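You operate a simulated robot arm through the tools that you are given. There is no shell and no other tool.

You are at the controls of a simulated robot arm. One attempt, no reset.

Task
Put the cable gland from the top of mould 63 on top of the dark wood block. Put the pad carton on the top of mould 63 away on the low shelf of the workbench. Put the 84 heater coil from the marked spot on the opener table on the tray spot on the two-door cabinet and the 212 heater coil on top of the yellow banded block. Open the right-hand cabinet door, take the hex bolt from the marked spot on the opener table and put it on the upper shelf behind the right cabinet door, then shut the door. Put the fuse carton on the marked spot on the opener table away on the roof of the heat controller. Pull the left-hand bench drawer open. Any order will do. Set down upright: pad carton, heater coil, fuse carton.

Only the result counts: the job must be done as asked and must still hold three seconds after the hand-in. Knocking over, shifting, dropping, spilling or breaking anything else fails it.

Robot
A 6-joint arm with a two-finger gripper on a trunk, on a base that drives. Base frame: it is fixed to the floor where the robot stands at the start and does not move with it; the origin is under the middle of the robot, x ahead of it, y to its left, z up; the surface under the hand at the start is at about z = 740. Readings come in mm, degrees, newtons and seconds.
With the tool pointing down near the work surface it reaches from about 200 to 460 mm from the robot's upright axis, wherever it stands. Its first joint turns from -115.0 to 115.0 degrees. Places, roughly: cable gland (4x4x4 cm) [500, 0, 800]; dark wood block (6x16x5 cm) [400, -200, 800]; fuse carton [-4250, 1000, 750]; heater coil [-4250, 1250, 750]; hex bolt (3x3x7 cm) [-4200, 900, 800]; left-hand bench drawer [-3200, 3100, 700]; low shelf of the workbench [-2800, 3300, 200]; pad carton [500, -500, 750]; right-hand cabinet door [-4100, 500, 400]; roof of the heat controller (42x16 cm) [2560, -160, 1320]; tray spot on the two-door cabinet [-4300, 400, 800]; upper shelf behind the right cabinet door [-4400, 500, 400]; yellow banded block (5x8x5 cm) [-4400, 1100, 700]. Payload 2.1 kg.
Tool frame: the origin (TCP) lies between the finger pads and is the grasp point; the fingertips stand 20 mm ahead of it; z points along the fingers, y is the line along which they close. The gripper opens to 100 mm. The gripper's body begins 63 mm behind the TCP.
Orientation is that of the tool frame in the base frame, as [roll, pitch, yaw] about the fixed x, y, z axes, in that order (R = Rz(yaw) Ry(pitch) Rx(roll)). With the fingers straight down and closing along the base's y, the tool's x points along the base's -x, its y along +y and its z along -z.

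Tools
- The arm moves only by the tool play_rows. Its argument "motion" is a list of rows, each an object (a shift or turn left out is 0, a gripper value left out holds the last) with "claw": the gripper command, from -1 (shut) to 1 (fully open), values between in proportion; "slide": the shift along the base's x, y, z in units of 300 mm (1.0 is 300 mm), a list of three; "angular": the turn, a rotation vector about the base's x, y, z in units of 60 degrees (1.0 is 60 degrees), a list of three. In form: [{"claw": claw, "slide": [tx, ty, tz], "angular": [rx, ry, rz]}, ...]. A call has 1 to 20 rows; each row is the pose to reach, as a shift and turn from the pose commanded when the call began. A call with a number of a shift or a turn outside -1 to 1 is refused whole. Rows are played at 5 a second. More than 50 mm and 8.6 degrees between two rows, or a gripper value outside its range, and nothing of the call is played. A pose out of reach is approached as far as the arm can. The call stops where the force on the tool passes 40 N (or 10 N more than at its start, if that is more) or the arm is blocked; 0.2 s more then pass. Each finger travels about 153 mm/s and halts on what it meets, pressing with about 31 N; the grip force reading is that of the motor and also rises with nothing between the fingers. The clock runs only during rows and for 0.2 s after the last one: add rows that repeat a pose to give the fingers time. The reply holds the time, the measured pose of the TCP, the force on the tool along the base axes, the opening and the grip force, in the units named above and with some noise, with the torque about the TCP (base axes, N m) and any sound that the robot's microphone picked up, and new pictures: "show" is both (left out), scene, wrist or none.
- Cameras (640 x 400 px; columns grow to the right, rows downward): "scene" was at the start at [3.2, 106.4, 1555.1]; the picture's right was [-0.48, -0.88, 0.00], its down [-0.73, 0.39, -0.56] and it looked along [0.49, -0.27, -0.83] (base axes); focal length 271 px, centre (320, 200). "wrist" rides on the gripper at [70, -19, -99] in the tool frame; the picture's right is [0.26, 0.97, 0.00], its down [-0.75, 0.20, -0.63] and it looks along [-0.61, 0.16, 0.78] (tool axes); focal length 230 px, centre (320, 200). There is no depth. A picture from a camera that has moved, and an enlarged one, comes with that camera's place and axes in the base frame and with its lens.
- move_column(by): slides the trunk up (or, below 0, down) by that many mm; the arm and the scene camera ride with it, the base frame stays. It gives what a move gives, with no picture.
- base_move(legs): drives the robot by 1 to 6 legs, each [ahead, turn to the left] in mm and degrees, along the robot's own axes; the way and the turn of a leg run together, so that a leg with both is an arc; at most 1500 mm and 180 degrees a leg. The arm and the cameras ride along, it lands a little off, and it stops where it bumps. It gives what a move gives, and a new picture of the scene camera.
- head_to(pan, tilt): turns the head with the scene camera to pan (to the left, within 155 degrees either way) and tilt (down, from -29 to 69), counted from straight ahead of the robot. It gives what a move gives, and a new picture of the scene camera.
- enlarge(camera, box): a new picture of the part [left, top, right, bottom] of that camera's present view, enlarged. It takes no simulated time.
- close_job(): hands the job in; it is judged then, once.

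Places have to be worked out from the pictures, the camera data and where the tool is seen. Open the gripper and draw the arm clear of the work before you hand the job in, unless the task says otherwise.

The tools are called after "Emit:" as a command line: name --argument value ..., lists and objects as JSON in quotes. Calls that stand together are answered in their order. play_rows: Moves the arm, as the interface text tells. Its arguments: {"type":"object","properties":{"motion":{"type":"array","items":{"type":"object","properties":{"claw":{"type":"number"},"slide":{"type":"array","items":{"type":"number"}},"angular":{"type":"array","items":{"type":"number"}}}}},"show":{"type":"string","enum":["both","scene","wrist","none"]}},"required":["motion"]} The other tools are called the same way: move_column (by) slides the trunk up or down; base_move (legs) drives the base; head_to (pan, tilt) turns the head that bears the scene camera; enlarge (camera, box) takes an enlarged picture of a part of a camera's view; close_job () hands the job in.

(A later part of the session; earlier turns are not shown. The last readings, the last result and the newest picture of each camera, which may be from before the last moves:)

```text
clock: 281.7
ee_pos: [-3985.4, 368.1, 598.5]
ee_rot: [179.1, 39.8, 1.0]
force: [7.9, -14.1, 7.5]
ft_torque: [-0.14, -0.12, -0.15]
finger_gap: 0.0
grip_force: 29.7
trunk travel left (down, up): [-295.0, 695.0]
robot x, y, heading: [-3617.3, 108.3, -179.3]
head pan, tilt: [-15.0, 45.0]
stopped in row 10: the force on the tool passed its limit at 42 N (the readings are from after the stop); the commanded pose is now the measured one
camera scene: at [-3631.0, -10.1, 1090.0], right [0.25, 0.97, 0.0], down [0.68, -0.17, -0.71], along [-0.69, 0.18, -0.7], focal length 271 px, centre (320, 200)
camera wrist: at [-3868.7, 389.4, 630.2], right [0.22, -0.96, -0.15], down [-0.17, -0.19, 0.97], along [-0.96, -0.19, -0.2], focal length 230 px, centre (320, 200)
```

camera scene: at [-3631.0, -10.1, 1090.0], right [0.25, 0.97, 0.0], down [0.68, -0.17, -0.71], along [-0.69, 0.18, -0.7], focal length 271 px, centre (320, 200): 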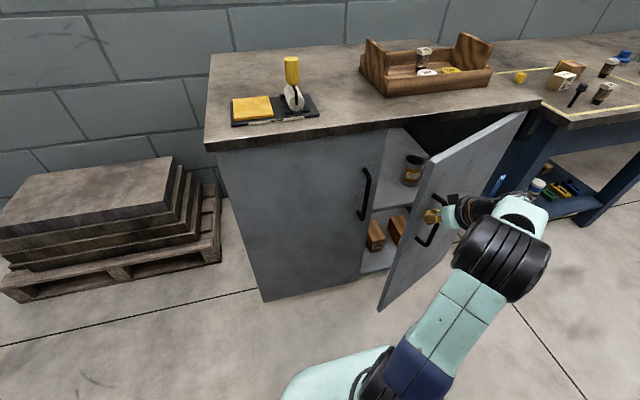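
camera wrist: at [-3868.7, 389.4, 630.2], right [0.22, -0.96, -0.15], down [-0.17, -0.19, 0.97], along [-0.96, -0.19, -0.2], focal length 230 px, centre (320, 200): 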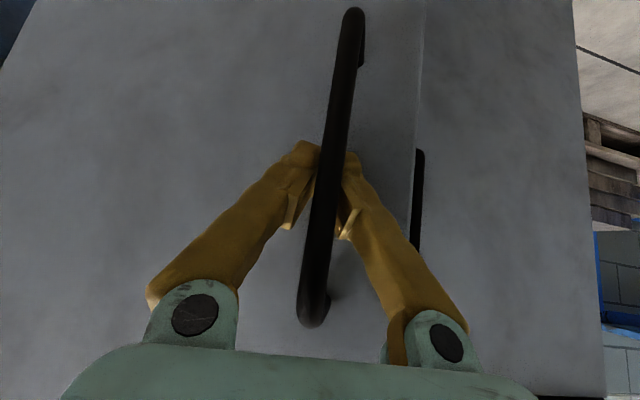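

The door is open ~30° with a can and wood pieces on the shelves inside. I unhook: open the fingers and back off in +x before pushing the door from its inner side.

Emit:
play_rows --motion '[{"slide": [-0.015, 0, 0]}, {"claw": -0.4, "slide": [-0.015, 0.005, 0]}, {"claw": 0.1, "slide": [-0.015, 0.005, 0]}, {"claw": 0.3, "slide": [-0.015, 0.005, 0]}, {"claw": 0.3, "slide": [0.06, 0.005, 0.03]}, {"slide": [0.15, -0.01, 0.06]}, {"slide": [0.24, -0.03, 0.1]}, {"slide": [0.24, -0.03, 0.1]}]' --show "both"

```text
clock: 283.5
ee_pos: [-3913.6, 361.1, 628.5]
ee_rot: [179.2, 39.8, 0.8]
force: [-0.2, -0.1, -0.8]
ft_torque: [0.03, 0.0, 0.04]
finger_gap: 65.1
grip_force: 0.1
trunk travel left (down, up): [-295.0, 695.0]
robot x, y, heading: [-3617.9, 110.5, -179.3]
head pan, tilt: [-15.0, 45.0]
camera scene: at [-3633.6, -7.5, 1090.0], right [0.25, 0.97, 0.0], down [0.68, -0.18, -0.71], along [-0.68, 0.18, -0.71], focal length 271 px, centre (320, 200)
camera wrist: at [-3797.7, 382.5, 658.9], right [0.22, -0.96, -0.15], down [-0.17, -0.19, 0.97], along [-0.96, -0.19, -0.21], focal length 230 px, centre (320, 200)
```

scene: 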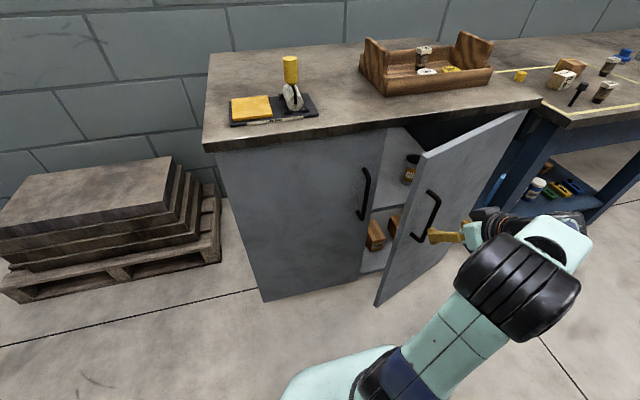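
wrist: 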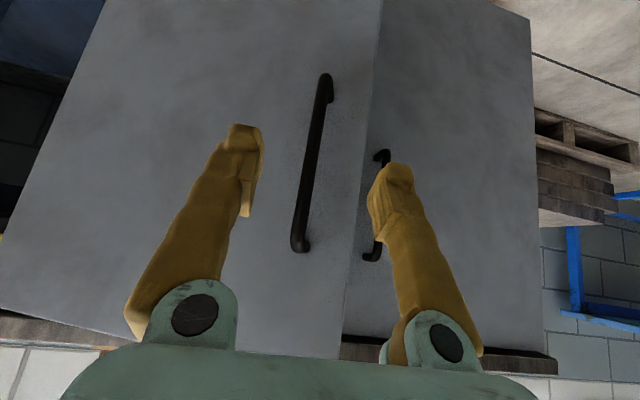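

The hinge works out at about (-4130,690), door width ≈405 and its edge is now near (-3991,309). I close the fingers, go round to the left of the door edge and reach in behind it.

Emit:
play_rows --motion '[{"claw": -0.5, "slide": [0.02, -0.12, 0]}, {"claw": -1, "slide": [0.02, -0.26, 0]}, {"slide": [0, -0.4, 0]}, {"slide": [-0.1, -0.44, 0]}, {"slide": [-0.22, -0.44, 0]}, {"slide": [-0.34, -0.44, 0]}, {"slide": [-0.44, -0.43, 0]}, {"slide": [-0.44, -0.43, 0]}]' --show "both"

```text
clock: 285.3
ee_pos: [-4049.2, 233.9, 627.5]
ee_rot: [179.2, 39.7, 0.8]
force: [0.2, 0.5, 0.3]
ft_torque: [0.02, 0.02, -0.01]
finger_gap: 0.0
grip_force: 29.5
trunk travel left (down, up): [-295.0, 695.0]
robot x, y, heading: [-3620.4, 113.2, -179.4]
head pan, tilt: [-15.0, 45.0]
camera scene: at [-3633.8, -7.5, 1090.0], right [0.25, 0.97, 0.0], down [0.68, -0.18, -0.71], along [-0.68, 0.18, -0.71], focal length 271 px, centre (320, 200)
camera wrist: at [-3932.3, 254.9, 658.4], right [0.22, -0.96, -0.15], down [-0.17, -0.19, 0.97], along [-0.96, -0.19, -0.21], focal length 230 px, centre (320, 200)
```

scene: 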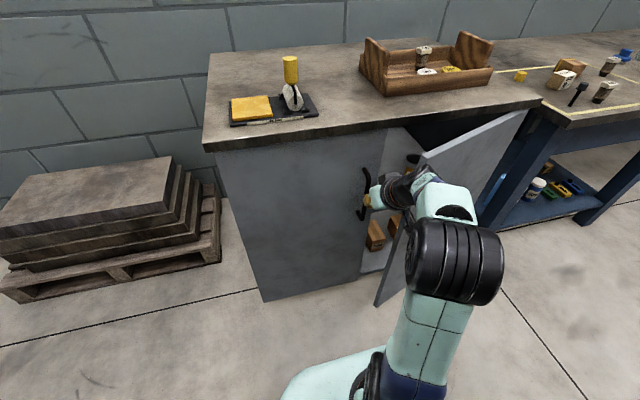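
wrist: 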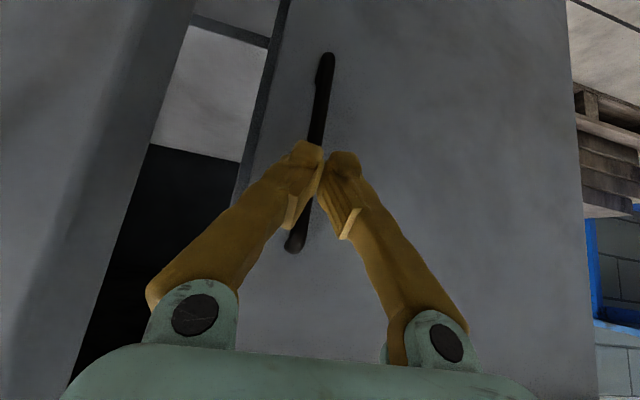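

Now I sweep +y/+x, pushing the door edge with the side of the gripper along its arc to about 60°.

Emit:
play_rows --motion '[{"slide": [-0.02, 0.05, 0]}, {"slide": [-0.02, 0.1, 0]}, {"slide": [0.04, 0.13, 0]}, {"slide": [0.1, 0.16, 0]}, {"slide": [0.173, 0.2, 0]}, {"slide": [0.24, 0.24, 0]}, {"slide": [0.31, 0.285, 0]}, {"slide": [0.38, 0.345, 0]}, {"slide": [0.45, 0.41, 0]}, {"slide": [0.51, 0.47, 0]}, {"slide": [0.56, 0.53, 0]}, {"slide": [0.61, 0.6, 0]}, {"slide": [0.667, 0.685, 0]}, {"slide": [0.667, 0.685, 0]}]' --show "both"

```text
clock: 286.1
ee_pos: [-4038.5, 257.5, 627.0]
ee_rot: [178.7, 39.1, 1.4]
force: [9.9, -30.0, -2.2]
ft_torque: [2.35, 0.87, -1.44]
finger_gap: 0.0
grip_force: 29.7
trunk travel left (down, up): [-295.0, 695.0]
robot x, y, heading: [-3617.4, 109.5, -179.0]
head pan, tilt: [-15.0, 45.0]
stopped in row 3: the force on the tool passed its limit at 44 N (the readings are from after the stop); the commanded pose is now the measured one
camera scene: at [-3629.6, -24.7, 1089.1], right [0.24, 0.97, 0.02], down [0.68, -0.16, -0.71], along [-0.69, 0.18, -0.7], focal length 271 px, centre (320, 200)
camera wrist: at [-3923.1, 280.9, 659.5], right [0.24, -0.96, -0.15], down [-0.18, -0.19, 0.97], along [-0.95, -0.2, -0.22], focal length 230 px, centre (320, 200)
```

scene: 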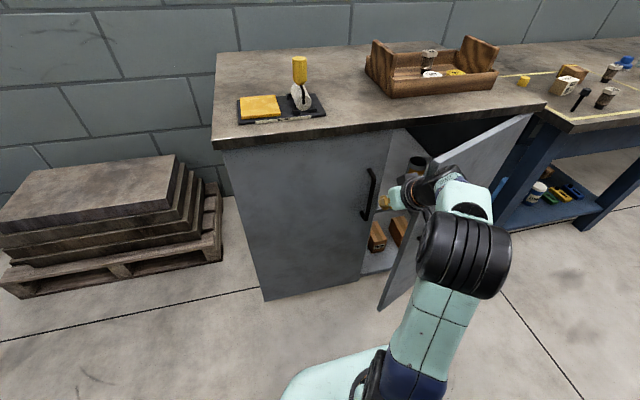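
wrist: 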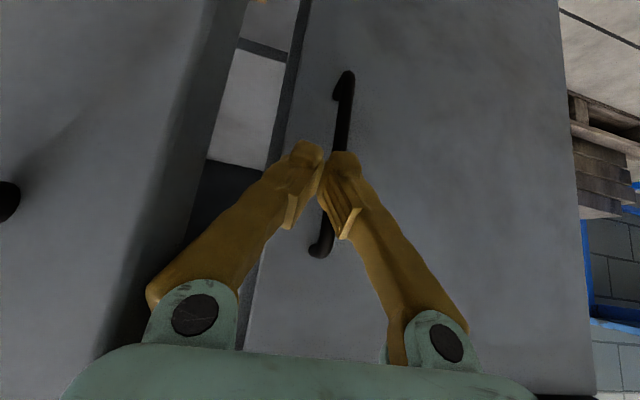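

Pushing sideways this early has too little leverage. I retreat and re-hook the handle to pull along the correct, larger arc.

Emit:
play_rows --motion '[{"slide": [-0.02, -0.08, 0]}, {"slide": [0.08, -0.1, 0]}, {"slide": [0.2, -0.1, 0]}, {"slide": [0.32, -0.1, 0]}, {"slide": [0.44, -0.06, 0]}, {"slide": [0.5, 0.06, 0]}, {"claw": 0, "slide": [0.5, 0.18, 0]}, {"claw": 0.3, "slide": [0.5, 0.3, -0.03]}, {"claw": 0.4, "slide": [0.5, 0.38, -0.06]}, {"slide": [0.5, 0.38, -0.06]}]' --show "both"

```text
clock: 288.3
ee_pos: [-3889.0, 377.1, 605.0]
ee_rot: [178.4, 39.2, 0.8]
force: [0.8, -0.1, 0.0]
ft_torque: [0.02, -0.02, -0.01]
finger_gap: 69.8
grip_force: 0.2
trunk travel left (down, up): [-295.0, 695.0]
robot x, y, heading: [-3617.4, 111.4, -178.9]
head pan, tilt: [-15.0, 45.0]
camera scene: at [-3632.9, -7.6, 1090.0], right [0.24, 0.97, 0.0], down [0.69, -0.17, -0.71], along [-0.69, 0.17, -0.71], focal length 271 px, centre (320, 200)
camera wrist: at [-3773.5, 399.3, 637.8], right [0.23, -0.96, -0.14], down [-0.18, -0.19, 0.97], along [-0.96, -0.2, -0.21], focal length 230 px, centre (320, 200)
```

scene: 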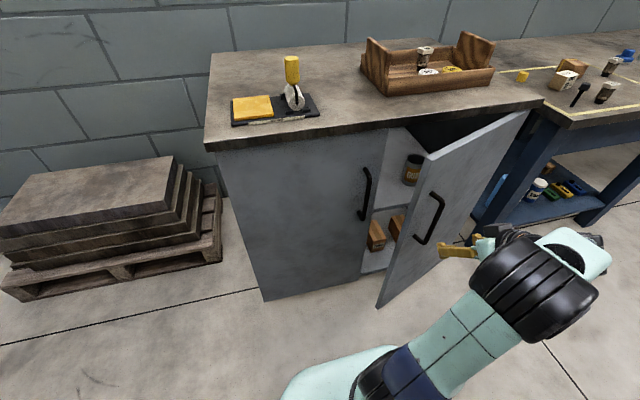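
wrist: 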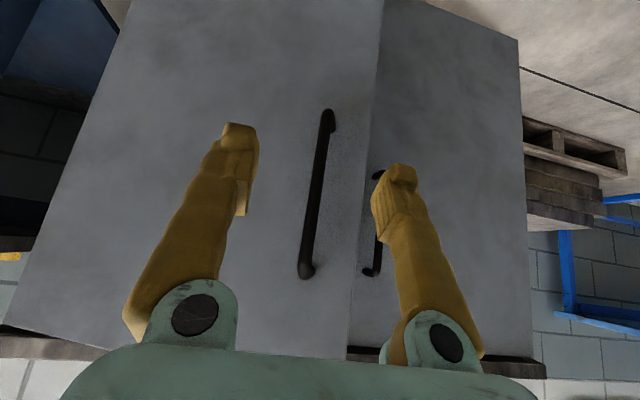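

The handle is at (-3990,357) now. I move onto it and close again.

Emit:
play_rows --motion '[{"slide": [-0.1, -0.05, 0]}, {"slide": [-0.2, -0.066, 0]}, {"slide": [-0.28, -0.066, -0.01]}, {"slide": [-0.33, -0.066, -0.01]}, {"slide": [-0.33, -0.066, -0.01]}, {"claw": 0}, {"claw": -0.6, "slide": [-0.33, -0.066, -0.01]}, {"claw": -1, "slide": [-0.33, -0.066, -0.01]}, {"claw": -1, "slide": [-0.33, -0.066, -0.01]}]' --show "wrist"

```text
refused: row 6 steps farther than a row can; nothing moved
```

Emit:
play_rows --motion '[{"slide": [-0.1, -0.05, 0]}, {"slide": [-0.2, -0.066, 0]}, {"slide": [-0.28, -0.066, -0.01]}, {"slide": [-0.33, -0.066, -0.01]}, {"slide": [-0.33, -0.066, -0.01]}, {"claw": 0, "slide": [-0.33, -0.066, -0.01]}, {"claw": -0.6, "slide": [-0.33, -0.066, -0.01]}, {"claw": -1, "slide": [-0.33, -0.066, -0.01]}, {"claw": -1, "slide": [-0.33, -0.066, -0.01]}]' --show "wrist"

```text
clock: 290.3
ee_pos: [-3988.3, 356.7, 604.3]
ee_rot: [178.2, 39.0, 0.8]
force: [10.3, -23.9, -13.7]
ft_torque: [-0.19, 0.05, 0.17]
finger_gap: 10.9
grip_force: 38.3
trunk travel left (down, up): [-295.0, 695.0]
robot x, y, heading: [-3617.1, 108.8, -178.8]
head pan, tilt: [-15.0, 45.0]
camera wrist: at [-3872.3, 379.5, 636.0], right [0.23, -0.96, -0.14], down [-0.18, -0.18, 0.97], along [-0.96, -0.2, -0.22], focal length 230 px, centre (320, 200)
```

wrist: 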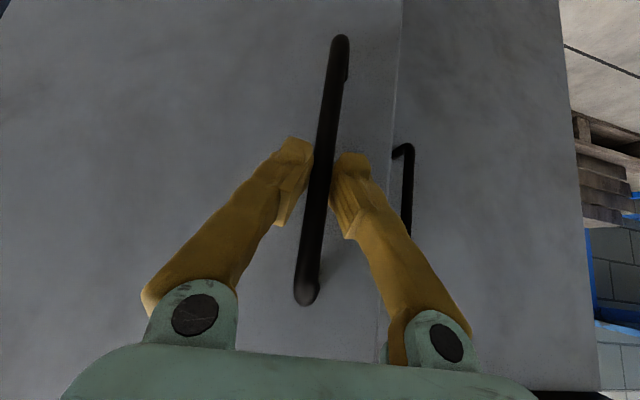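

Gripped on the bar (gap 10.9). Pull along the corrected arc toward 50°.

Emit:
play_rows --motion '[{"slide": [0.03, 0.0, 0]}, {"slide": [0.065, 0.015, 0]}, {"slide": [0.1, 0.033, 0]}, {"slide": [0.135, 0.053, 0]}, {"slide": [0.17, 0.075, 0]}, {"slide": [0.218, 0.108, 0]}, {"slide": [0.262, 0.14, 0]}, {"slide": [0.305, 0.174, 0]}, {"slide": [0.346, 0.209, 0]}, {"slide": [0.386, 0.245, 0]}, {"slide": [0.424, 0.284, 0]}, {"slide": [0.46, 0.325, 0]}, {"slide": [0.495, 0.367, 0]}, {"slide": [0.527, 0.41, 0]}, {"slide": [0.527, 0.41, 0]}]' --show "both"

```text
clock: 293.5
ee_pos: [-3833.7, 483.7, 603.5]
ee_rot: [178.3, 39.4, 0.6]
force: [-29.8, 19.0, 12.2]
ft_torque: [0.22, 0.38, -0.15]
finger_gap: 11.1
grip_force: 38.5
trunk travel left (down, up): [-295.0, 695.0]
robot x, y, heading: [-3617.2, 111.5, -179.1]
head pan, tilt: [-15.0, 45.0]
camera scene: at [-3636.7, -5.8, 1090.1], right [0.24, 0.97, 0.0], down [0.69, -0.17, -0.7], along [-0.68, 0.17, -0.71], focal length 271 px, centre (320, 200)
camera wrist: at [-3718.0, 506.1, 634.4], right [0.23, -0.96, -0.14], down [-0.18, -0.18, 0.97], along [-0.96, -0.2, -0.21], focal length 230 px, centre (320, 200)
```

scene: 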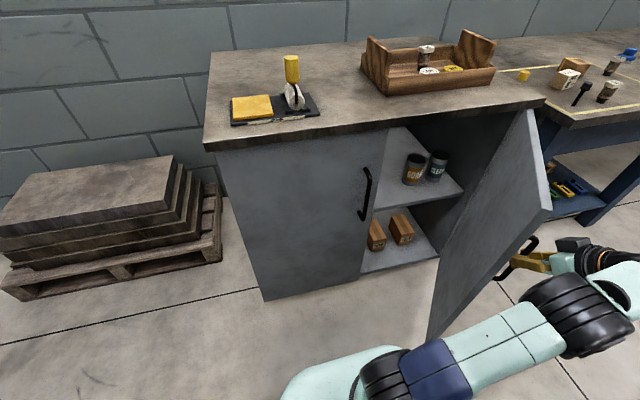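
wrist: 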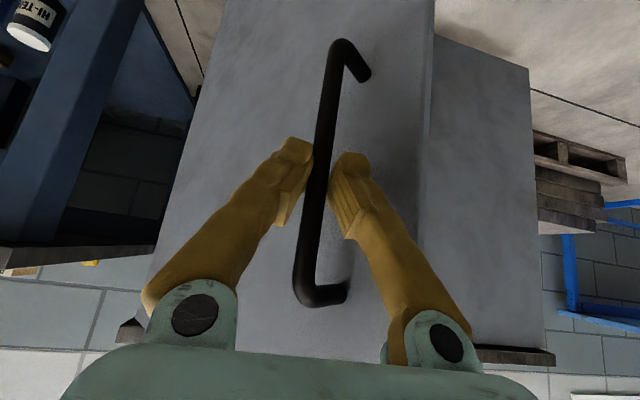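

Open ~50°. I continue the arc to ~68° while yawing the tool with the door.

Emit:
play_rows --motion '[{"slide": [0.02, 0.035, 0], "angular": [0, 0, 0.05]}, {"slide": [0.045, 0.07, 0], "angular": [0, 0, 0.1]}, {"slide": [0.07, 0.11, 0], "angular": [0, 0, 0.16]}, {"slide": [0.093, 0.15, 0], "angular": [0, 0, 0.22]}, {"slide": [0.114, 0.192, 0], "angular": [0, 0, 0.28]}, {"slide": [0.133, 0.235, 0], "angular": [0, 0, 0.34]}, {"slide": [0.15, 0.28, 0], "angular": [0, 0, 0.4]}, {"slide": [0.165, 0.325, 0], "angular": [0, 0, 0.46]}, {"slide": [0.165, 0.325, 0], "angular": [0, 0, 0.46]}]' --show "both"

```text
clock: 295.5
ee_pos: [-3782.4, 457.0, 572.6]
ee_rot: [178.3, 39.2, 26.1]
force: [0.3, 0.0, 0.1]
ft_torque: [-0.01, -0.03, 0.03]
finger_gap: 0.1
grip_force: 29.8
out of reach, approached as far as the arm can: row 2, 3, 4, 5, 6, 7, 8, 9
trunk travel left (down, up): [-295.0, 695.0]
robot x, y, heading: [-3619.1, 111.3, -178.9]
head pan, tilt: [-15.0, 45.0]
camera scene: at [-3633.0, -7.5, 1090.0], right [0.24, 0.97, 0.0], down [0.69, -0.17, -0.71], along [-0.69, 0.17, -0.71], focal length 271 px, centre (320, 200)
camera wrist: at [-3687.1, 526.7, 603.5], right [0.62, -0.77, -0.14], down [-0.08, -0.24, 0.97], along [-0.78, -0.59, -0.21], focal length 230 px, centre (320, 200)
```

scene: 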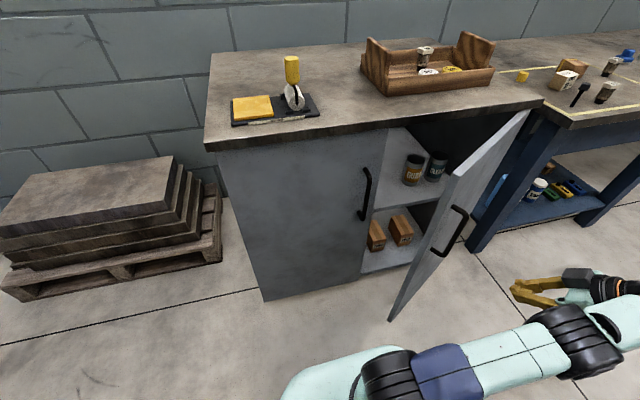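
wrist: 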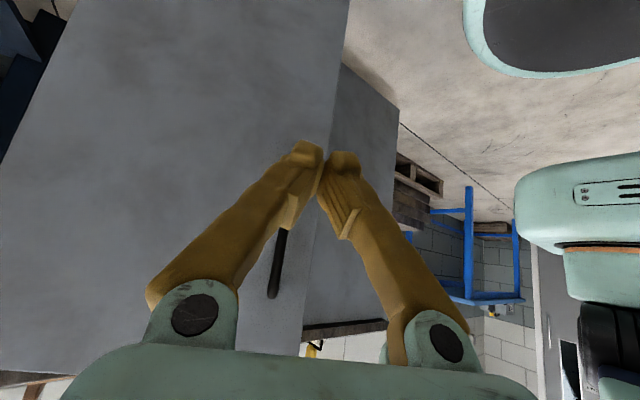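

The grip slipped at the arm's limit and the door rests at ~27°. New approach: turn the tool to point behind the door (heading ~140°) and push outward with the gripper's flank. First I bring the hand left, rotating it.

Emit:
play_rows --motion '[{"slide": [0, -0.12, 0], "angular": [0, 0, -0.13]}, {"slide": [0, -0.25, 0], "angular": [0, 0, -0.26]}, {"slide": [0, -0.38, 0], "angular": [0, 0, -0.39]}, {"slide": [0, -0.51, 0], "angular": [0, 0, -0.52]}, {"slide": [0, -0.64, 0], "angular": [0, 0, -0.65]}, {"slide": [0, -0.77, 0], "angular": [0, 0, -0.78]}, {"slide": [0, -0.9, 0], "angular": [0, 0, -0.91]}, {"slide": [0, -1.0, 0], "angular": [0, 0, -1.0]}, {"slide": [0, -1.0, 0], "angular": [0, 0, -1.0]}]' --show "both"

```text
clock: 297.5
ee_pos: [-3748.5, 305.1, 602.8]
ee_rot: [178.3, 39.3, -31.7]
force: [-0.6, 0.6, 0.1]
ft_torque: [0.0, -0.03, -0.01]
finger_gap: 0.0
grip_force: 29.2
out of reach, approached as far as the arm can: row 5, 6, 7, 8, 9
trunk travel left (down, up): [-295.0, 695.0]
robot x, y, heading: [-3621.2, 111.2, -179.2]
head pan, tilt: [-15.0, 45.0]
camera scene: at [-3632.9, -7.6, 1090.0], right [0.24, 0.97, 0.0], down [0.69, -0.17, -0.71], along [-0.69, 0.17, -0.71], focal length 271 px, centre (320, 200)
camera wrist: at [-3637.9, 262.6, 635.1], right [-0.32, -0.94, -0.14], down [-0.25, -0.06, 0.97], along [-0.91, 0.35, -0.21], focal length 230 px, centre (320, 200)
```

scene: 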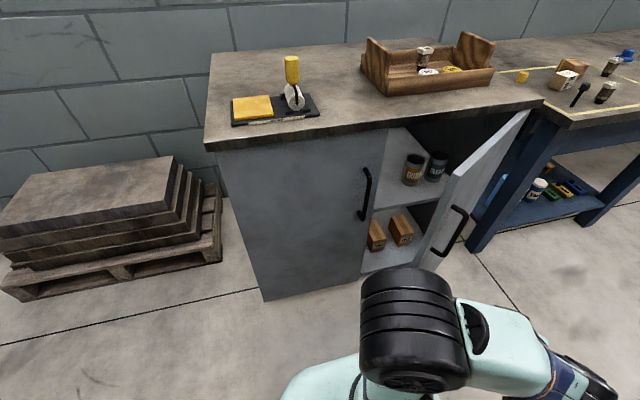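
wrist: 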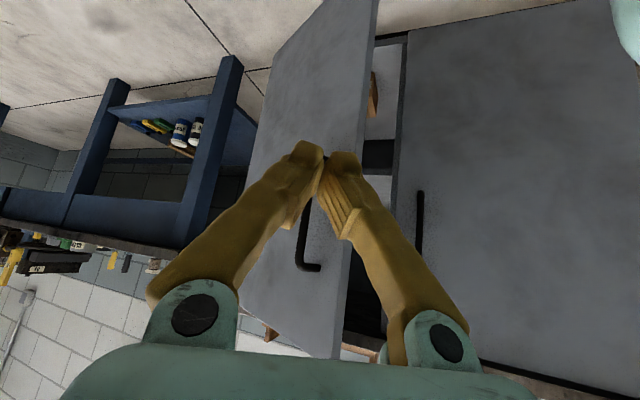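

Tool now points at heading ~148°. I swing left of the door edge and slide in behind it along the tool direction.

Emit:
play_rows --motion '[{"slide": [-0.1, -0.1, 0]}, {"slide": [-0.19, -0.19, 0]}, {"slide": [-0.273, -0.263, 0]}, {"slide": [-0.386, -0.192, 0]}, {"slide": [-0.5, -0.122, 0]}, {"slide": [-0.613, -0.051, 0]}, {"slide": [-0.727, 0.02, 0]}, {"slide": [-0.84, 0.09, 0]}, {"slide": [-0.84, 0.09, 0]}]' --show "both"

```text
clock: 299.2
ee_pos: [-3982.8, 314.5, 603.0]
ee_rot: [178.0, 38.3, -31.5]
force: [0.3, -0.5, -1.1]
ft_torque: [0.04, 0.1, -0.01]
finger_gap: 0.1
grip_force: 29.6
out of reach, approached as far as the arm can: row 1, 2, 3, 4, 5
trunk travel left (down, up): [-295.0, 695.0]
robot x, y, heading: [-3617.1, 114.3, -178.9]
head pan, tilt: [-15.0, 45.0]
stopped in row 8: the force on the tool passed its limit at 48 N (the readings are from after the stop); the commanded pose is now the measured one
camera scene: at [-3632.0, -8.0, 1089.9], right [0.24, 0.97, 0.0], down [0.69, -0.17, -0.71], along [-0.69, 0.17, -0.71], focal length 271 px, centre (320, 200)
camera wrist: at [-3872.2, 272.3, 636.6], right [-0.31, -0.94, -0.13], down [-0.26, -0.05, 0.96], along [-0.91, 0.34, -0.23], focal length 230 px, centre (320, 200)
```

scene: 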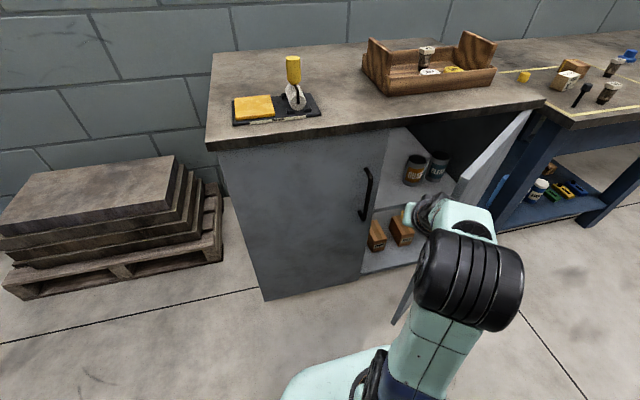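
wrist: 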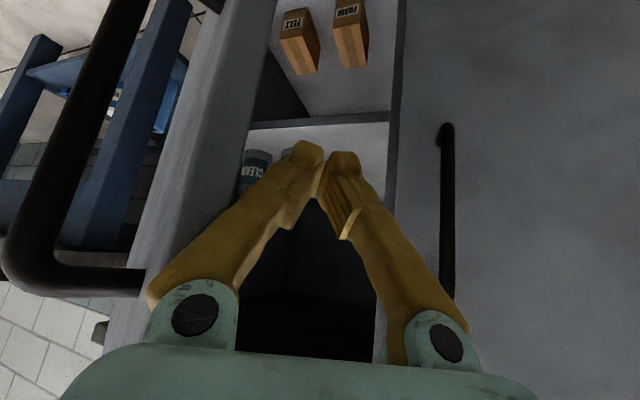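

The gripper is just inside the door edge (it touched it). I shift slightly left, slide deeper, then push the door outward along its arc.

Emit:
play_rows --motion '[{"slide": [-0.02, -0.06, 0]}, {"slide": [-0.08, -0.05, 0]}, {"slide": [-0.15, -0.02, 0]}, {"slide": [-0.15, 0.02, 0]}, {"slide": [-0.1, 0.06, 0]}, {"slide": [-0.05, 0.09, 0]}, {"slide": [0.0, 0.125, 0]}, {"slide": [0.05, 0.16, 0]}, {"slide": [0.093, 0.2, 0]}, {"slide": [0.14, 0.24, 0]}, {"slide": [0.183, 0.28, 0]}, {"slide": [0.223, 0.325, 0]}, {"slide": [0.26, 0.37, 0]}, {"slide": [0.3, 0.42, 0]}, {"slide": [0.333, 0.46, 0]}, {"slide": [0.365, 0.51, 0]}, {"slide": [0.397, 0.56, 0]}]' --show "both"

```text
clock: 302.9
ee_pos: [-3862.7, 480.6, 604.9]
ee_rot: [178.0, 38.5, -31.5]
force: [-0.2, 0.1, -0.3]
ft_torque: [-0.02, -0.01, 0.02]
finger_gap: 0.0
grip_force: 29.4
trunk travel left (down, up): [-295.0, 695.0]
robot x, y, heading: [-3614.0, 110.2, -178.9]
head pan, tilt: [-15.0, 45.0]
camera scene: at [-3632.3, -7.5, 1090.0], right [0.24, 0.97, 0.0], down [0.69, -0.17, -0.71], along [-0.69, 0.17, -0.71], focal length 271 px, centre (320, 200)
camera wrist: at [-3752.2, 440.0, 637.3], right [-0.31, -0.94, -0.13], down [-0.26, -0.05, 0.96], along [-0.91, 0.34, -0.23], focal length 230 px, centre (320, 200)
```

scene: 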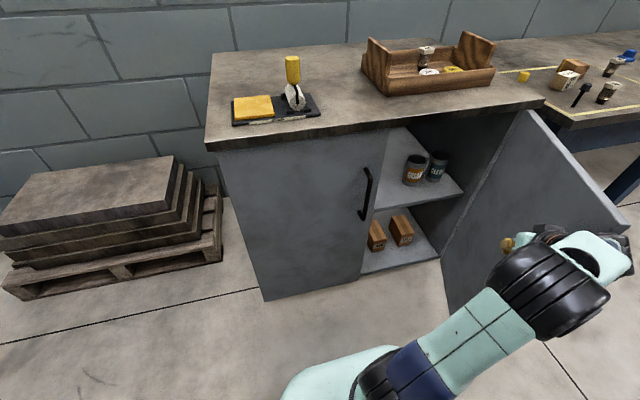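
wrist: 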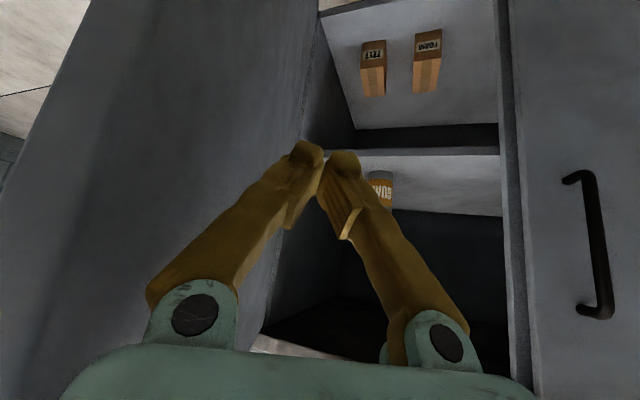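

Works well: door at ~65°. Continue the push to about 95°.

Emit:
play_rows --motion '[{"slide": [0.035, 0.07, 0]}, {"slide": [0.067, 0.14, 0]}, {"slide": [0.097, 0.21, 0]}, {"slide": [0.115, 0.27, 0]}, {"slide": [0.13, 0.33, 0]}, {"slide": [0.145, 0.385, 0]}, {"slide": [0.157, 0.44, 0]}, {"slide": [0.165, 0.5, 0]}, {"slide": [0.173, 0.56, 0]}, {"slide": [0.177, 0.62, 0]}, {"slide": [0.177, 0.68, 0]}, {"slide": [0.175, 0.74, 0]}, {"slide": [0.17, 0.8, 0]}, {"slide": [0.17, 0.8, 0]}]' --show "both"

```text
clock: 305.9
ee_pos: [-3807.3, 587.1, 586.6]
ee_rot: [178.0, 38.3, -31.5]
force: [0.0, -0.3, -0.3]
ft_torque: [-0.01, -0.01, 0.01]
finger_gap: 0.1
grip_force: 29.2
out of reach, approached as far as the arm can: row 6, 7, 8, 9, 10, 11, 12, 13, 14
trunk travel left (down, up): [-295.0, 695.0]
robot x, y, heading: [-3617.7, 110.1, -178.9]
head pan, tilt: [-15.0, 45.0]
camera scene: at [-3632.3, -7.5, 1090.0], right [0.24, 0.97, 0.0], down [0.69, -0.17, -0.71], along [-0.69, 0.17, -0.71], focal length 271 px, centre (320, 200)
camera wrist: at [-3696.3, 545.6, 619.0], right [-0.31, -0.94, -0.13], down [-0.26, -0.05, 0.96], along [-0.91, 0.34, -0.23], focal length 230 px, centre (320, 200)
```

scene: 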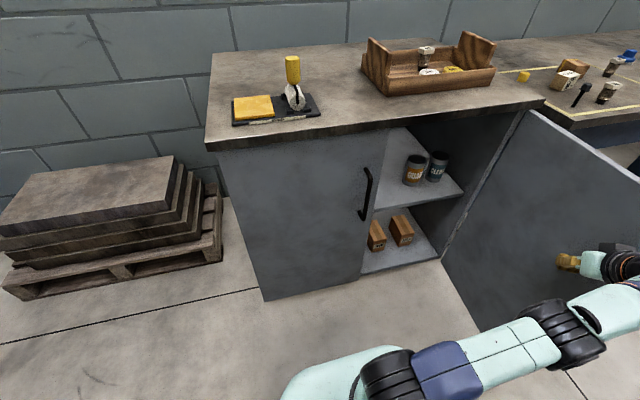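
wrist: 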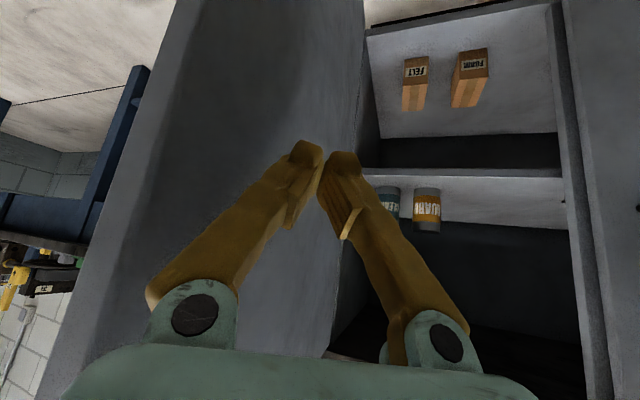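

The door stands open ~80°. Inside, the cans occupy (-4285,491) and (-4283,582) on the upper shelf (≈z 430); the left part is free. I withdraw the hand, then raise the column.

Emit:
play_rows --motion '[{"slide": [-0.02, -0.14, 0]}, {"slide": [-0.05, -0.28, 0]}, {"slide": [-0.08, -0.42, 0]}, {"slide": [-0.11, -0.56, 0]}, {"slide": [-0.14, -0.7, 0]}, {"slide": [-0.17, -0.84, 0.02]}, {"slide": [-0.19, -0.97, 0.04]}, {"slide": [-0.19, -0.97, 0.04]}]' --show "none"

Emit:
move_column --by 350

Emit:
play_rows --motion '[{"claw": 0.4, "slide": [0, -0.1, 0]}, {"slide": [0, -0.22, 0], "angular": [0, 0, 0.12]}, {"slide": [0, -0.34, 0], "angular": [0, 0, 0.25]}, {"slide": [0, -0.46, 0], "angular": [0, 0, 0.38]}, {"slide": [0, -0.58, 0], "angular": [0, 0, 0.51]}, {"slide": [0, -0.58, 0], "angular": [0, 0, 0.51]}]' --show "both"

```text
clock: 307.6
ee_pos: [-3865.1, 300.5, 599.9]
ee_rot: [178.0, 38.3, -31.5]
force: [-1.0, -0.7, -0.2]
ft_torque: [0.01, 0.03, 0.0]
finger_gap: 0.1
grip_force: 29.3
trunk travel left (down, up): [-295.0, 695.0]
robot x, y, heading: [-3612.2, 108.6, -178.7]
head pan, tilt: [-15.0, 45.0]
```

```text
clock: 311.1
ee_pos: [-3865.6, 300.6, 949.0]
ee_rot: [178.0, 38.4, -31.5]
force: [-0.9, 0.3, -0.2]
ft_torque: [0.0, 0.06, 0.01]
finger_gap: 0.0
grip_force: 29.1
trunk travel left (down, up): [-645.0, 345.0]
robot x, y, heading: [-3616.2, 109.6, -179.0]
head pan, tilt: [-15.0, 45.0]
```

```text
clock: 312.5
ee_pos: [-3937.6, 163.4, 952.1]
ee_rot: [177.9, 38.3, -0.9]
force: [0.1, 0.4, 0.1]
ft_torque: [0.0, 0.01, 0.01]
finger_gap: 70.0
grip_force: 0.0
out of reach, approached as far as the arm can: row 1, 2, 3, 4, 5, 6
trunk travel left (down, up): [-645.0, 345.0]
robot x, y, heading: [-3618.6, 110.5, -178.9]
head pan, tilt: [-15.0, 45.0]
camera scene: at [-3632.1, -7.3, 1440.0], right [0.24, 0.97, 0.0], down [0.69, -0.17, -0.71], along [-0.69, 0.17, -0.71], focal length 271 px, centre (320, 200)
camera wrist: at [-3821.1, 184.1, 984.7], right [0.21, -0.97, -0.13], down [-0.2, -0.17, 0.96], along [-0.96, -0.18, -0.23], focal length 230 px, centre (320, 200)
```

scene: 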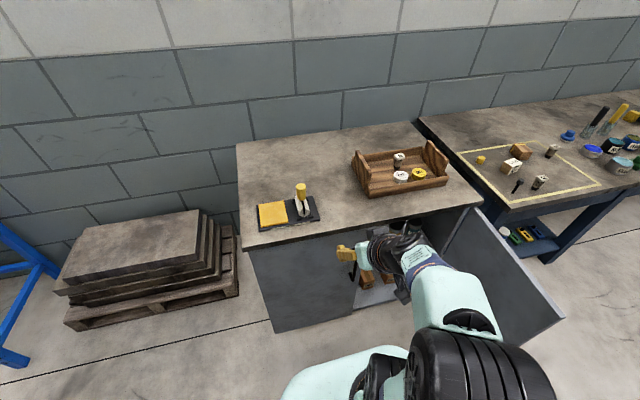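
wrist: 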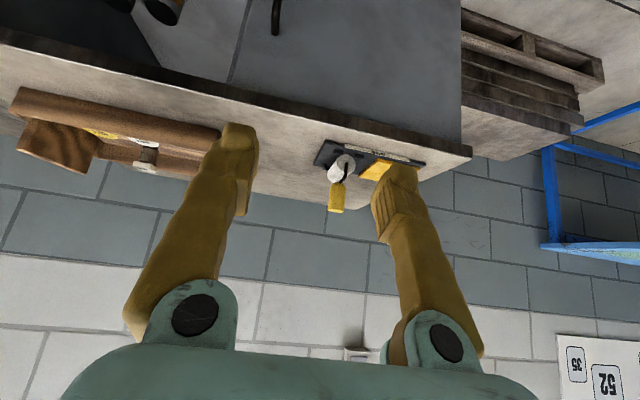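

I drive around the open door to the table, stopping closer this time (x≈-3860, y≈1045).

Emit:
base_move --legs '[[-270, 0], [0, -91], [935, 0], [0, 91], [300, 0]]'

Emit:
head_to --pan 5 --tilt 45

```text
clock: 328.2
ee_pos: [-3947.3, 1120.5, 951.7]
ee_rot: [178.0, 38.3, -3.8]
force: [-0.2, 0.0, 0.1]
ft_torque: [0.0, -0.01, 0.02]
finger_gap: 70.1
grip_force: 0.0
trunk travel left (down, up): [-645.0, 345.0]
robot x, y, heading: [-3632.5, 1051.4, 178.3]
head pan, tilt: [-15.0, 45.0]
camera scene: at [-3650.4, 934.9, 1440.0], right [0.29, 0.96, 0.0], down [0.68, -0.2, -0.71], along [-0.68, 0.2, -0.71], focal length 271 px, centre (320, 200)
```

scene: 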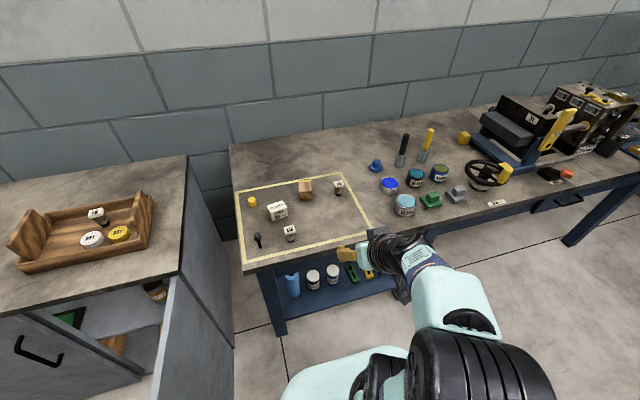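

```text
clock: 329.1
ee_pos: [-3945.1, 1120.6, 951.6]
ee_rot: [178.0, 38.3, -3.8]
force: [-0.8, 0.4, -1.4]
ft_torque: [0.02, -0.01, -0.01]
finger_gap: 70.2
grip_force: 0.2
trunk travel left (down, up): [-645.0, 345.0]
robot x, y, heading: [-3627.2, 1054.3, 178.5]
head pan, tilt: [5.0, 45.0]
camera scene: at [-3653.3, 907.0, 1440.0], right [-0.06, 1.0, 0.0], down [0.71, 0.04, -0.71], along [-0.71, -0.04, -0.71], focal length 271 px, centre (320, 200)
```

scene: 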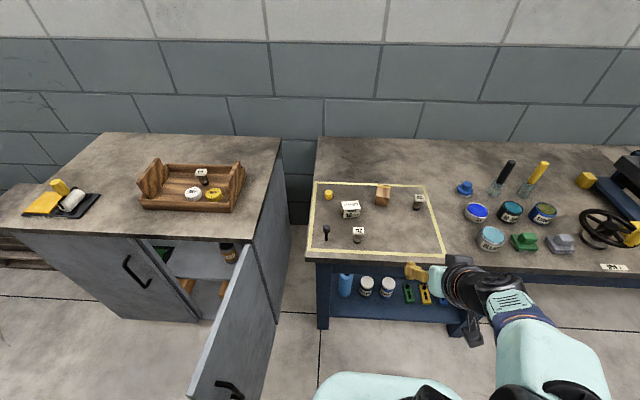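

Emit:
base_move --legs '[[220, 1]]'

Emit:
head_to --pan 0 --tilt 58

Emit:
enlarge --camera "scene" --box '[240, 80, 480, 230]'

```text
clock: 330.7
ee_pos: [-4165.5, 1121.5, 950.9]
ee_rot: [177.9, 38.3, -2.7]
force: [-0.9, 0.1, 0.1]
ft_torque: [0.02, -0.01, 0.0]
finger_gap: 70.1
grip_force: 0.0
trunk travel left (down, up): [-645.0, 345.0]
robot x, y, heading: [-3844.5, 1059.2, 179.4]
head pan, tilt: [5.0, 45.0]
camera scene: at [-3869.4, 911.1, 1440.0], right [-0.07, 1.0, 0.0], down [0.71, 0.05, -0.71], along [-0.71, -0.05, -0.71], focal length 271 px, centre (320, 200)
```

scene: 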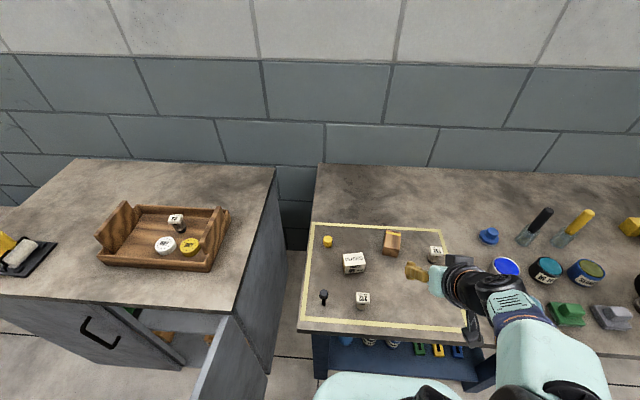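

```text
clock: 331.5
ee_pos: [-4165.0, 1119.9, 951.1]
ee_rot: [178.1, 38.3, -2.7]
force: [-0.6, 0.0, 0.2]
ft_torque: [0.04, 0.0, 0.01]
finger_gap: 69.9
grip_force: 0.0
trunk travel left (down, up): [-645.0, 345.0]
robot x, y, heading: [-3845.0, 1056.1, 179.3]
head pan, tilt: [0.0, 58.0]
camera scene: at [-3856.8, 918.0, 1422.9], right [0.01, 1.0, 0.0], down [0.85, -0.01, -0.53], along [-0.53, 0.01, -0.85], focal length 271 px, centre (320, 200)
```

scene: 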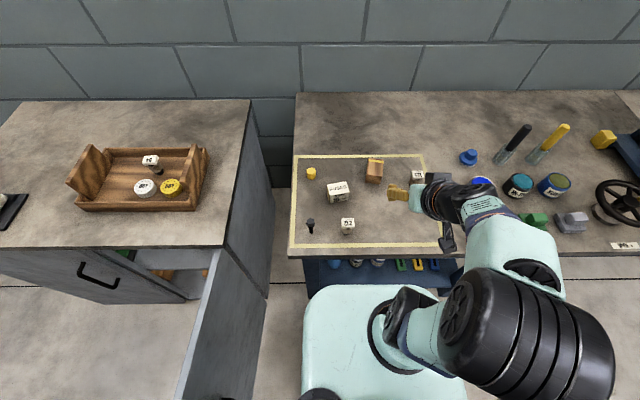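

```text
2.67 times, centred on (360, 155) of scene
camera zoom: at [-3856.8, 918.0, 1422.9], right [0.01, 1.0, 0.0], down [0.85, -0.01, -0.53], along [-0.53, 0.01, -0.85], focal length 722 px, centre (213, 320)
```

zoom: 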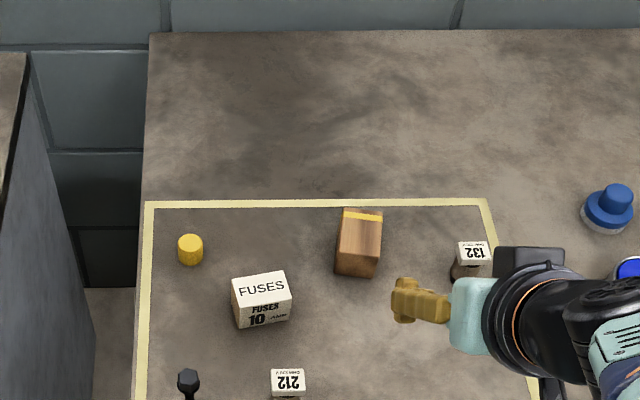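

From here: block centre ≈(-4387,1097), top ≈765; 212 coil ≈(-4190,1000); fuses ≈(-4303,978); bolt ≈(-4184,900). I lower the column and set up for the 212 coil at 45° tilt.

Emit:
move_column --by -110

Emit:
play_rows --motion '[{"claw": 0.4, "slide": [0.03, -0.1, 0], "angular": [0, 0.05, 0]}, {"slide": [0.06, -0.2, 0], "angular": [0, 0.11, 0.02]}, {"slide": [0.09, -0.32, -0.03], "angular": [0, 0.11, 0.045]}, {"slide": [0.1, -0.4, -0.08], "angular": [0, 0.11, 0.045]}, {"slide": [0.1, -0.4, -0.13], "angular": [0, 0.11, 0.045]}, {"slide": [0.1, -0.4, -0.13], "angular": [0, 0.11, 0.045]}]' --show "wrist"

```text
clock: 332.9
ee_pos: [-4165.9, 1119.7, 840.4]
ee_rot: [178.0, 38.3, -2.7]
force: [-0.5, 0.4, 0.0]
ft_torque: [-0.03, 0.02, -0.01]
finger_gap: 70.3
grip_force: 0.0
trunk travel left (down, up): [-535.0, 455.0]
robot x, y, heading: [-3849.6, 1056.7, 179.4]
head pan, tilt: [0.0, 58.0]
```

```text
clock: 334.3
ee_pos: [-4175.9, 971.7, 857.6]
ee_rot: [177.7, 44.9, -0.3]
force: [0.4, -0.2, 0.2]
ft_torque: [-0.03, 0.0, -0.02]
finger_gap: 69.8
grip_force: 0.1
out of reach, approached as far as the arm can: row 1, 2, 3, 4, 5, 6
trunk travel left (down, up): [-535.0, 455.0]
robot x, y, heading: [-3847.8, 1060.1, 179.0]
head pan, tilt: [0.0, 58.0]
camera wrist: at [-4056.3, 993.4, 877.9], right [0.21, -0.97, -0.16], down [-0.08, -0.18, 0.98], along [-0.97, -0.19, -0.12], focal length 230 px, centre (320, 200)
```

wrist: 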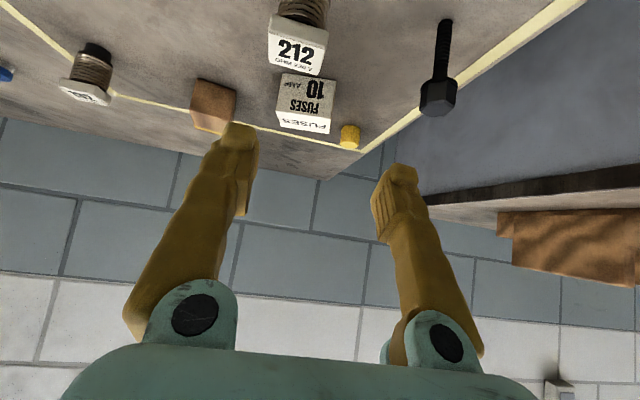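

Too close for this tilt; I back the base 100 mm.

Emit:
base_move --legs '[[-100, 0]]'

Emit:
play_rows --motion '[{"slide": [0, 0, 0]}, {"slide": [0, 0, 0]}]' --show "wrist"

```text
clock: 335.4
ee_pos: [-4076.6, 969.5, 858.2]
ee_rot: [177.7, 44.9, 0.0]
force: [-0.1, -0.1, 0.3]
ft_torque: [-0.02, 0.05, 0.0]
finger_gap: 70.0
grip_force: 0.1
trunk travel left (down, up): [-535.0, 455.0]
robot x, y, heading: [-3748.4, 1054.6, 179.1]
head pan, tilt: [0.0, 58.0]
camera scene: at [-3757.6, 916.8, 1312.9], right [0.01, 1.0, 0.0], down [0.85, -0.01, -0.53], along [-0.53, 0.01, -0.85], focal length 271 px, centre (320, 200)
```

scene: 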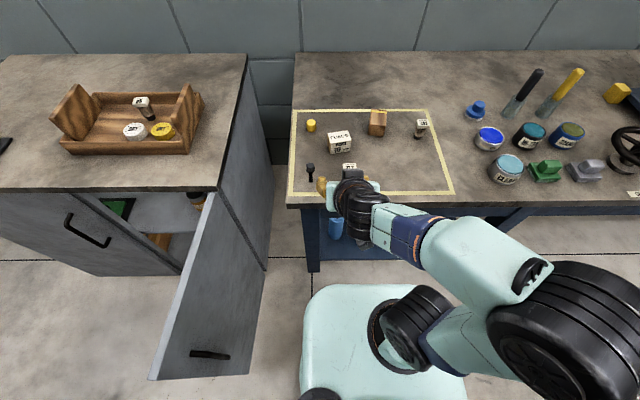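

```text
clock: 336.1
ee_pos: [-4077.5, 970.7, 858.3]
ee_rot: [177.8, 44.8, -0.1]
force: [0.0, -1.5, 0.7]
ft_torque: [-0.01, 0.02, 0.0]
finger_gap: 69.9
grip_force: 0.1
trunk travel left (down, up): [-535.0, 455.0]
robot x, y, heading: [-3752.1, 1057.3, 179.2]
head pan, tilt: [0.0, 58.0]
camera wrist: at [-3958.0, 992.0, 877.9], right [0.21, -0.97, -0.16], down [-0.08, -0.18, 0.98], along [-0.97, -0.19, -0.12], focal length 230 px, centre (320, 200)
```

wrist: 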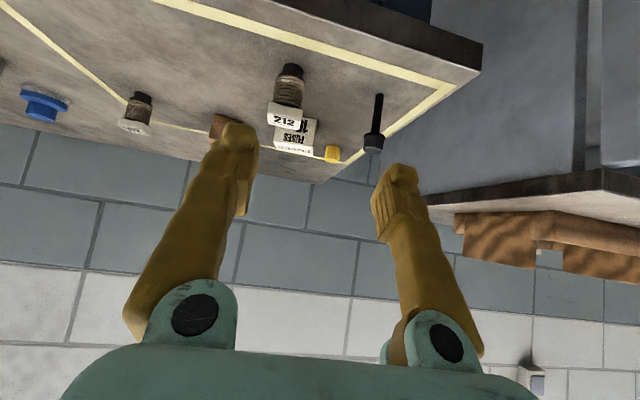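

Emit:
play_rows --motion '[{"slide": [-0.05, 0.05, 0]}, {"slide": [-0.1, 0.1, 0]}, {"slide": [-0.1, 0.1, 0]}]' --show "wrist"

```text
clock: 336.9
ee_pos: [-4107.0, 1000.5, 857.6]
ee_rot: [177.8, 44.9, 0.1]
force: [-0.1, -0.1, -0.3]
ft_torque: [-0.01, 0.0, -0.01]
finger_gap: 70.3
grip_force: 0.1
trunk travel left (down, up): [-535.0, 455.0]
robot x, y, heading: [-3751.0, 1057.5, 179.4]
head pan, tilt: [0.0, 58.0]
camera wrist: at [-3988.4, 1022.3, 877.6], right [0.21, -0.97, -0.16], down [-0.08, -0.18, 0.98], along [-0.97, -0.19, -0.12], focal length 230 px, centre (320, 200)
```

wrist: 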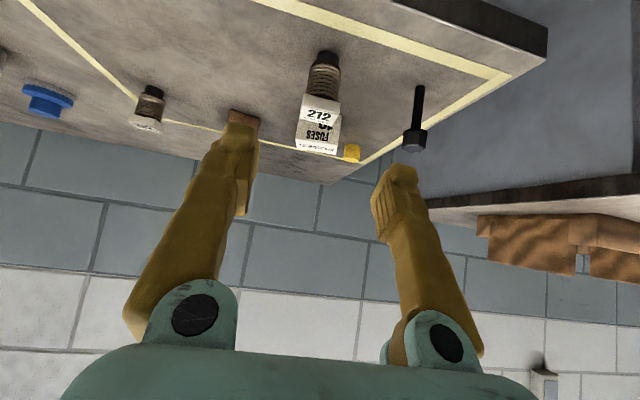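

Emit:
play_rows --motion '[{"slide": [-0.027, 0, -0.11]}, {"slide": [-0.11, 0, -0.2]}, {"slide": [-0.2, 0, -0.285]}, {"slide": [-0.26, 0, -0.345]}, {"slide": [-0.293, 0, -0.377]}, {"slide": [-0.293, 0, -0.377]}]' --show "wrist"

```text
clock: 338.2
ee_pos: [-4189.7, 999.6, 748.5]
ee_rot: [178.0, 44.9, -0.1]
force: [-0.1, -0.5, 0.2]
ft_torque: [0.01, 0.01, -0.02]
finger_gap: 70.1
grip_force: 0.1
out of reach, approached as far as the arm can: row 5, 6
trunk travel left (down, up): [-535.0, 455.0]
robot x, y, heading: [-3747.5, 1053.6, 179.2]
head pan, tilt: [0.0, 58.0]
camera wrist: at [-4071.2, 1021.5, 769.6], right [0.21, -0.97, -0.16], down [-0.08, -0.18, 0.98], along [-0.97, -0.19, -0.12], focal length 230 px, centre (320, 200)
```

wrist: 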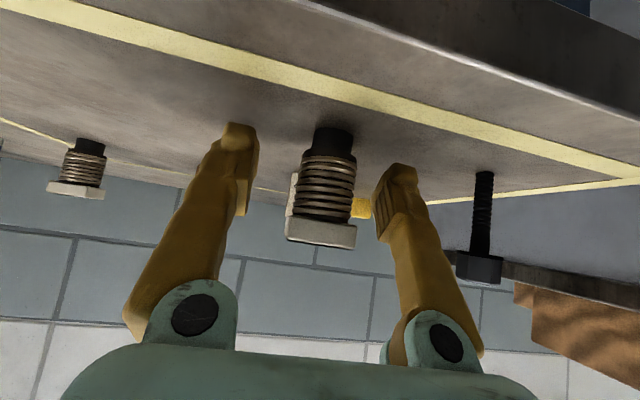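

Close enough (arm limit reached a few mm early); the coil is well between the pads. Closing.

Emit:
play_rows --motion '[{"claw": -0.3}, {"claw": -1}, {"claw": -1}, {"claw": -1}]' --show "wrist"

```text
clock: 339.2
ee_pos: [-4190.0, 999.1, 749.3]
ee_rot: [178.1, 44.7, -0.1]
force: [0.8, 0.5, 0.1]
ft_torque: [-0.02, 0.0, -0.01]
finger_gap: 26.5
grip_force: 31.2
trunk travel left (down, up): [-535.0, 455.0]
robot x, y, heading: [-3746.5, 1056.2, 179.3]
head pan, tilt: [0.0, 58.0]
camera wrist: at [-4071.1, 1021.5, 769.7], right [0.21, -0.97, -0.16], down [-0.09, -0.18, 0.98], along [-0.97, -0.19, -0.12], focal length 230 px, centre (320, 200)
```

wrist: 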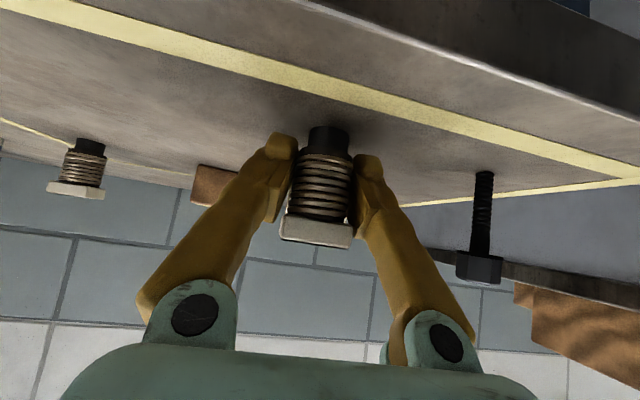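

Gripped (26.5 mm). Lift, shift to the block's y, and move the base forward.

Emit:
play_rows --motion '[{"slide": [0, 0, 0.06]}, {"slide": [0, 0, 0.2]}, {"slide": [0.02, 0, 0.34]}, {"slide": [0.04, 0.08, 0.44]}, {"slide": [0.04, 0.2, 0.46]}, {"slide": [0.04, 0.32, 0.46]}, {"slide": [0.04, 0.32, 0.46]}]' --show "none"

Emit:
base_move --legs '[[115, 0]]'

Emit:
enlarge --camera "scene" --box '[260, 60, 500, 210]'

```text
clock: 340.9
ee_pos: [-4178.6, 1096.0, 888.1]
ee_rot: [177.8, 44.9, -0.1]
force: [-0.6, -0.2, -1.3]
ft_torque: [-0.01, -0.01, -0.02]
finger_gap: 26.4
grip_force: 30.9
out of reach, approached as far as the arm can: row 3
trunk travel left (down, up): [-535.0, 455.0]
robot x, y, heading: [-3747.8, 1051.4, 179.4]
head pan, tilt: [0.0, 58.0]
```

```text
clock: 342.1
ee_pos: [-4296.5, 1096.8, 887.4]
ee_rot: [177.8, 44.8, 0.1]
force: [-0.7, 0.1, -1.3]
ft_torque: [0.02, -0.01, 0.0]
finger_gap: 26.4
grip_force: 31.4
trunk travel left (down, up): [-535.0, 455.0]
robot x, y, heading: [-3864.5, 1058.8, 179.5]
head pan, tilt: [0.0, 58.0]
camera scene: at [-3875.9, 918.1, 1312.9], right [0.01, 1.0, 0.0], down [0.85, -0.01, -0.53], along [-0.53, 0.01, -0.85], focal length 271 px, centre (320, 200)
```

scene: 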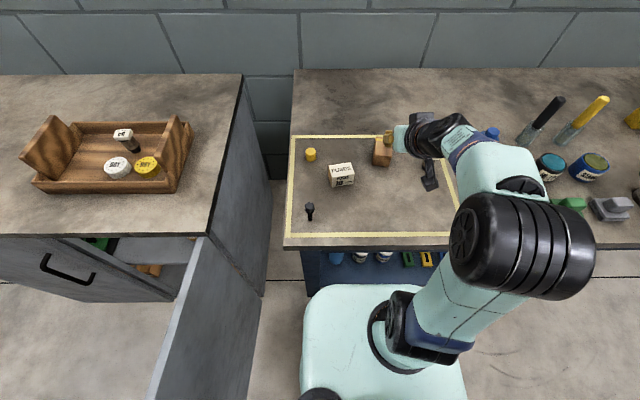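

```text
2.67 times, centred on (380, 135) of scene
camera zoom: at [-3875.9, 918.1, 1312.9], right [0.01, 1.0, 0.0], down [0.85, -0.01, -0.53], along [-0.53, 0.01, -0.85], focal length 722 px, centre (160, 373)
```

zoom: 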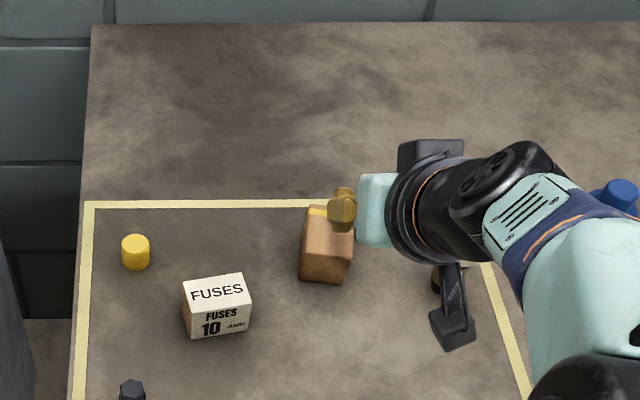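

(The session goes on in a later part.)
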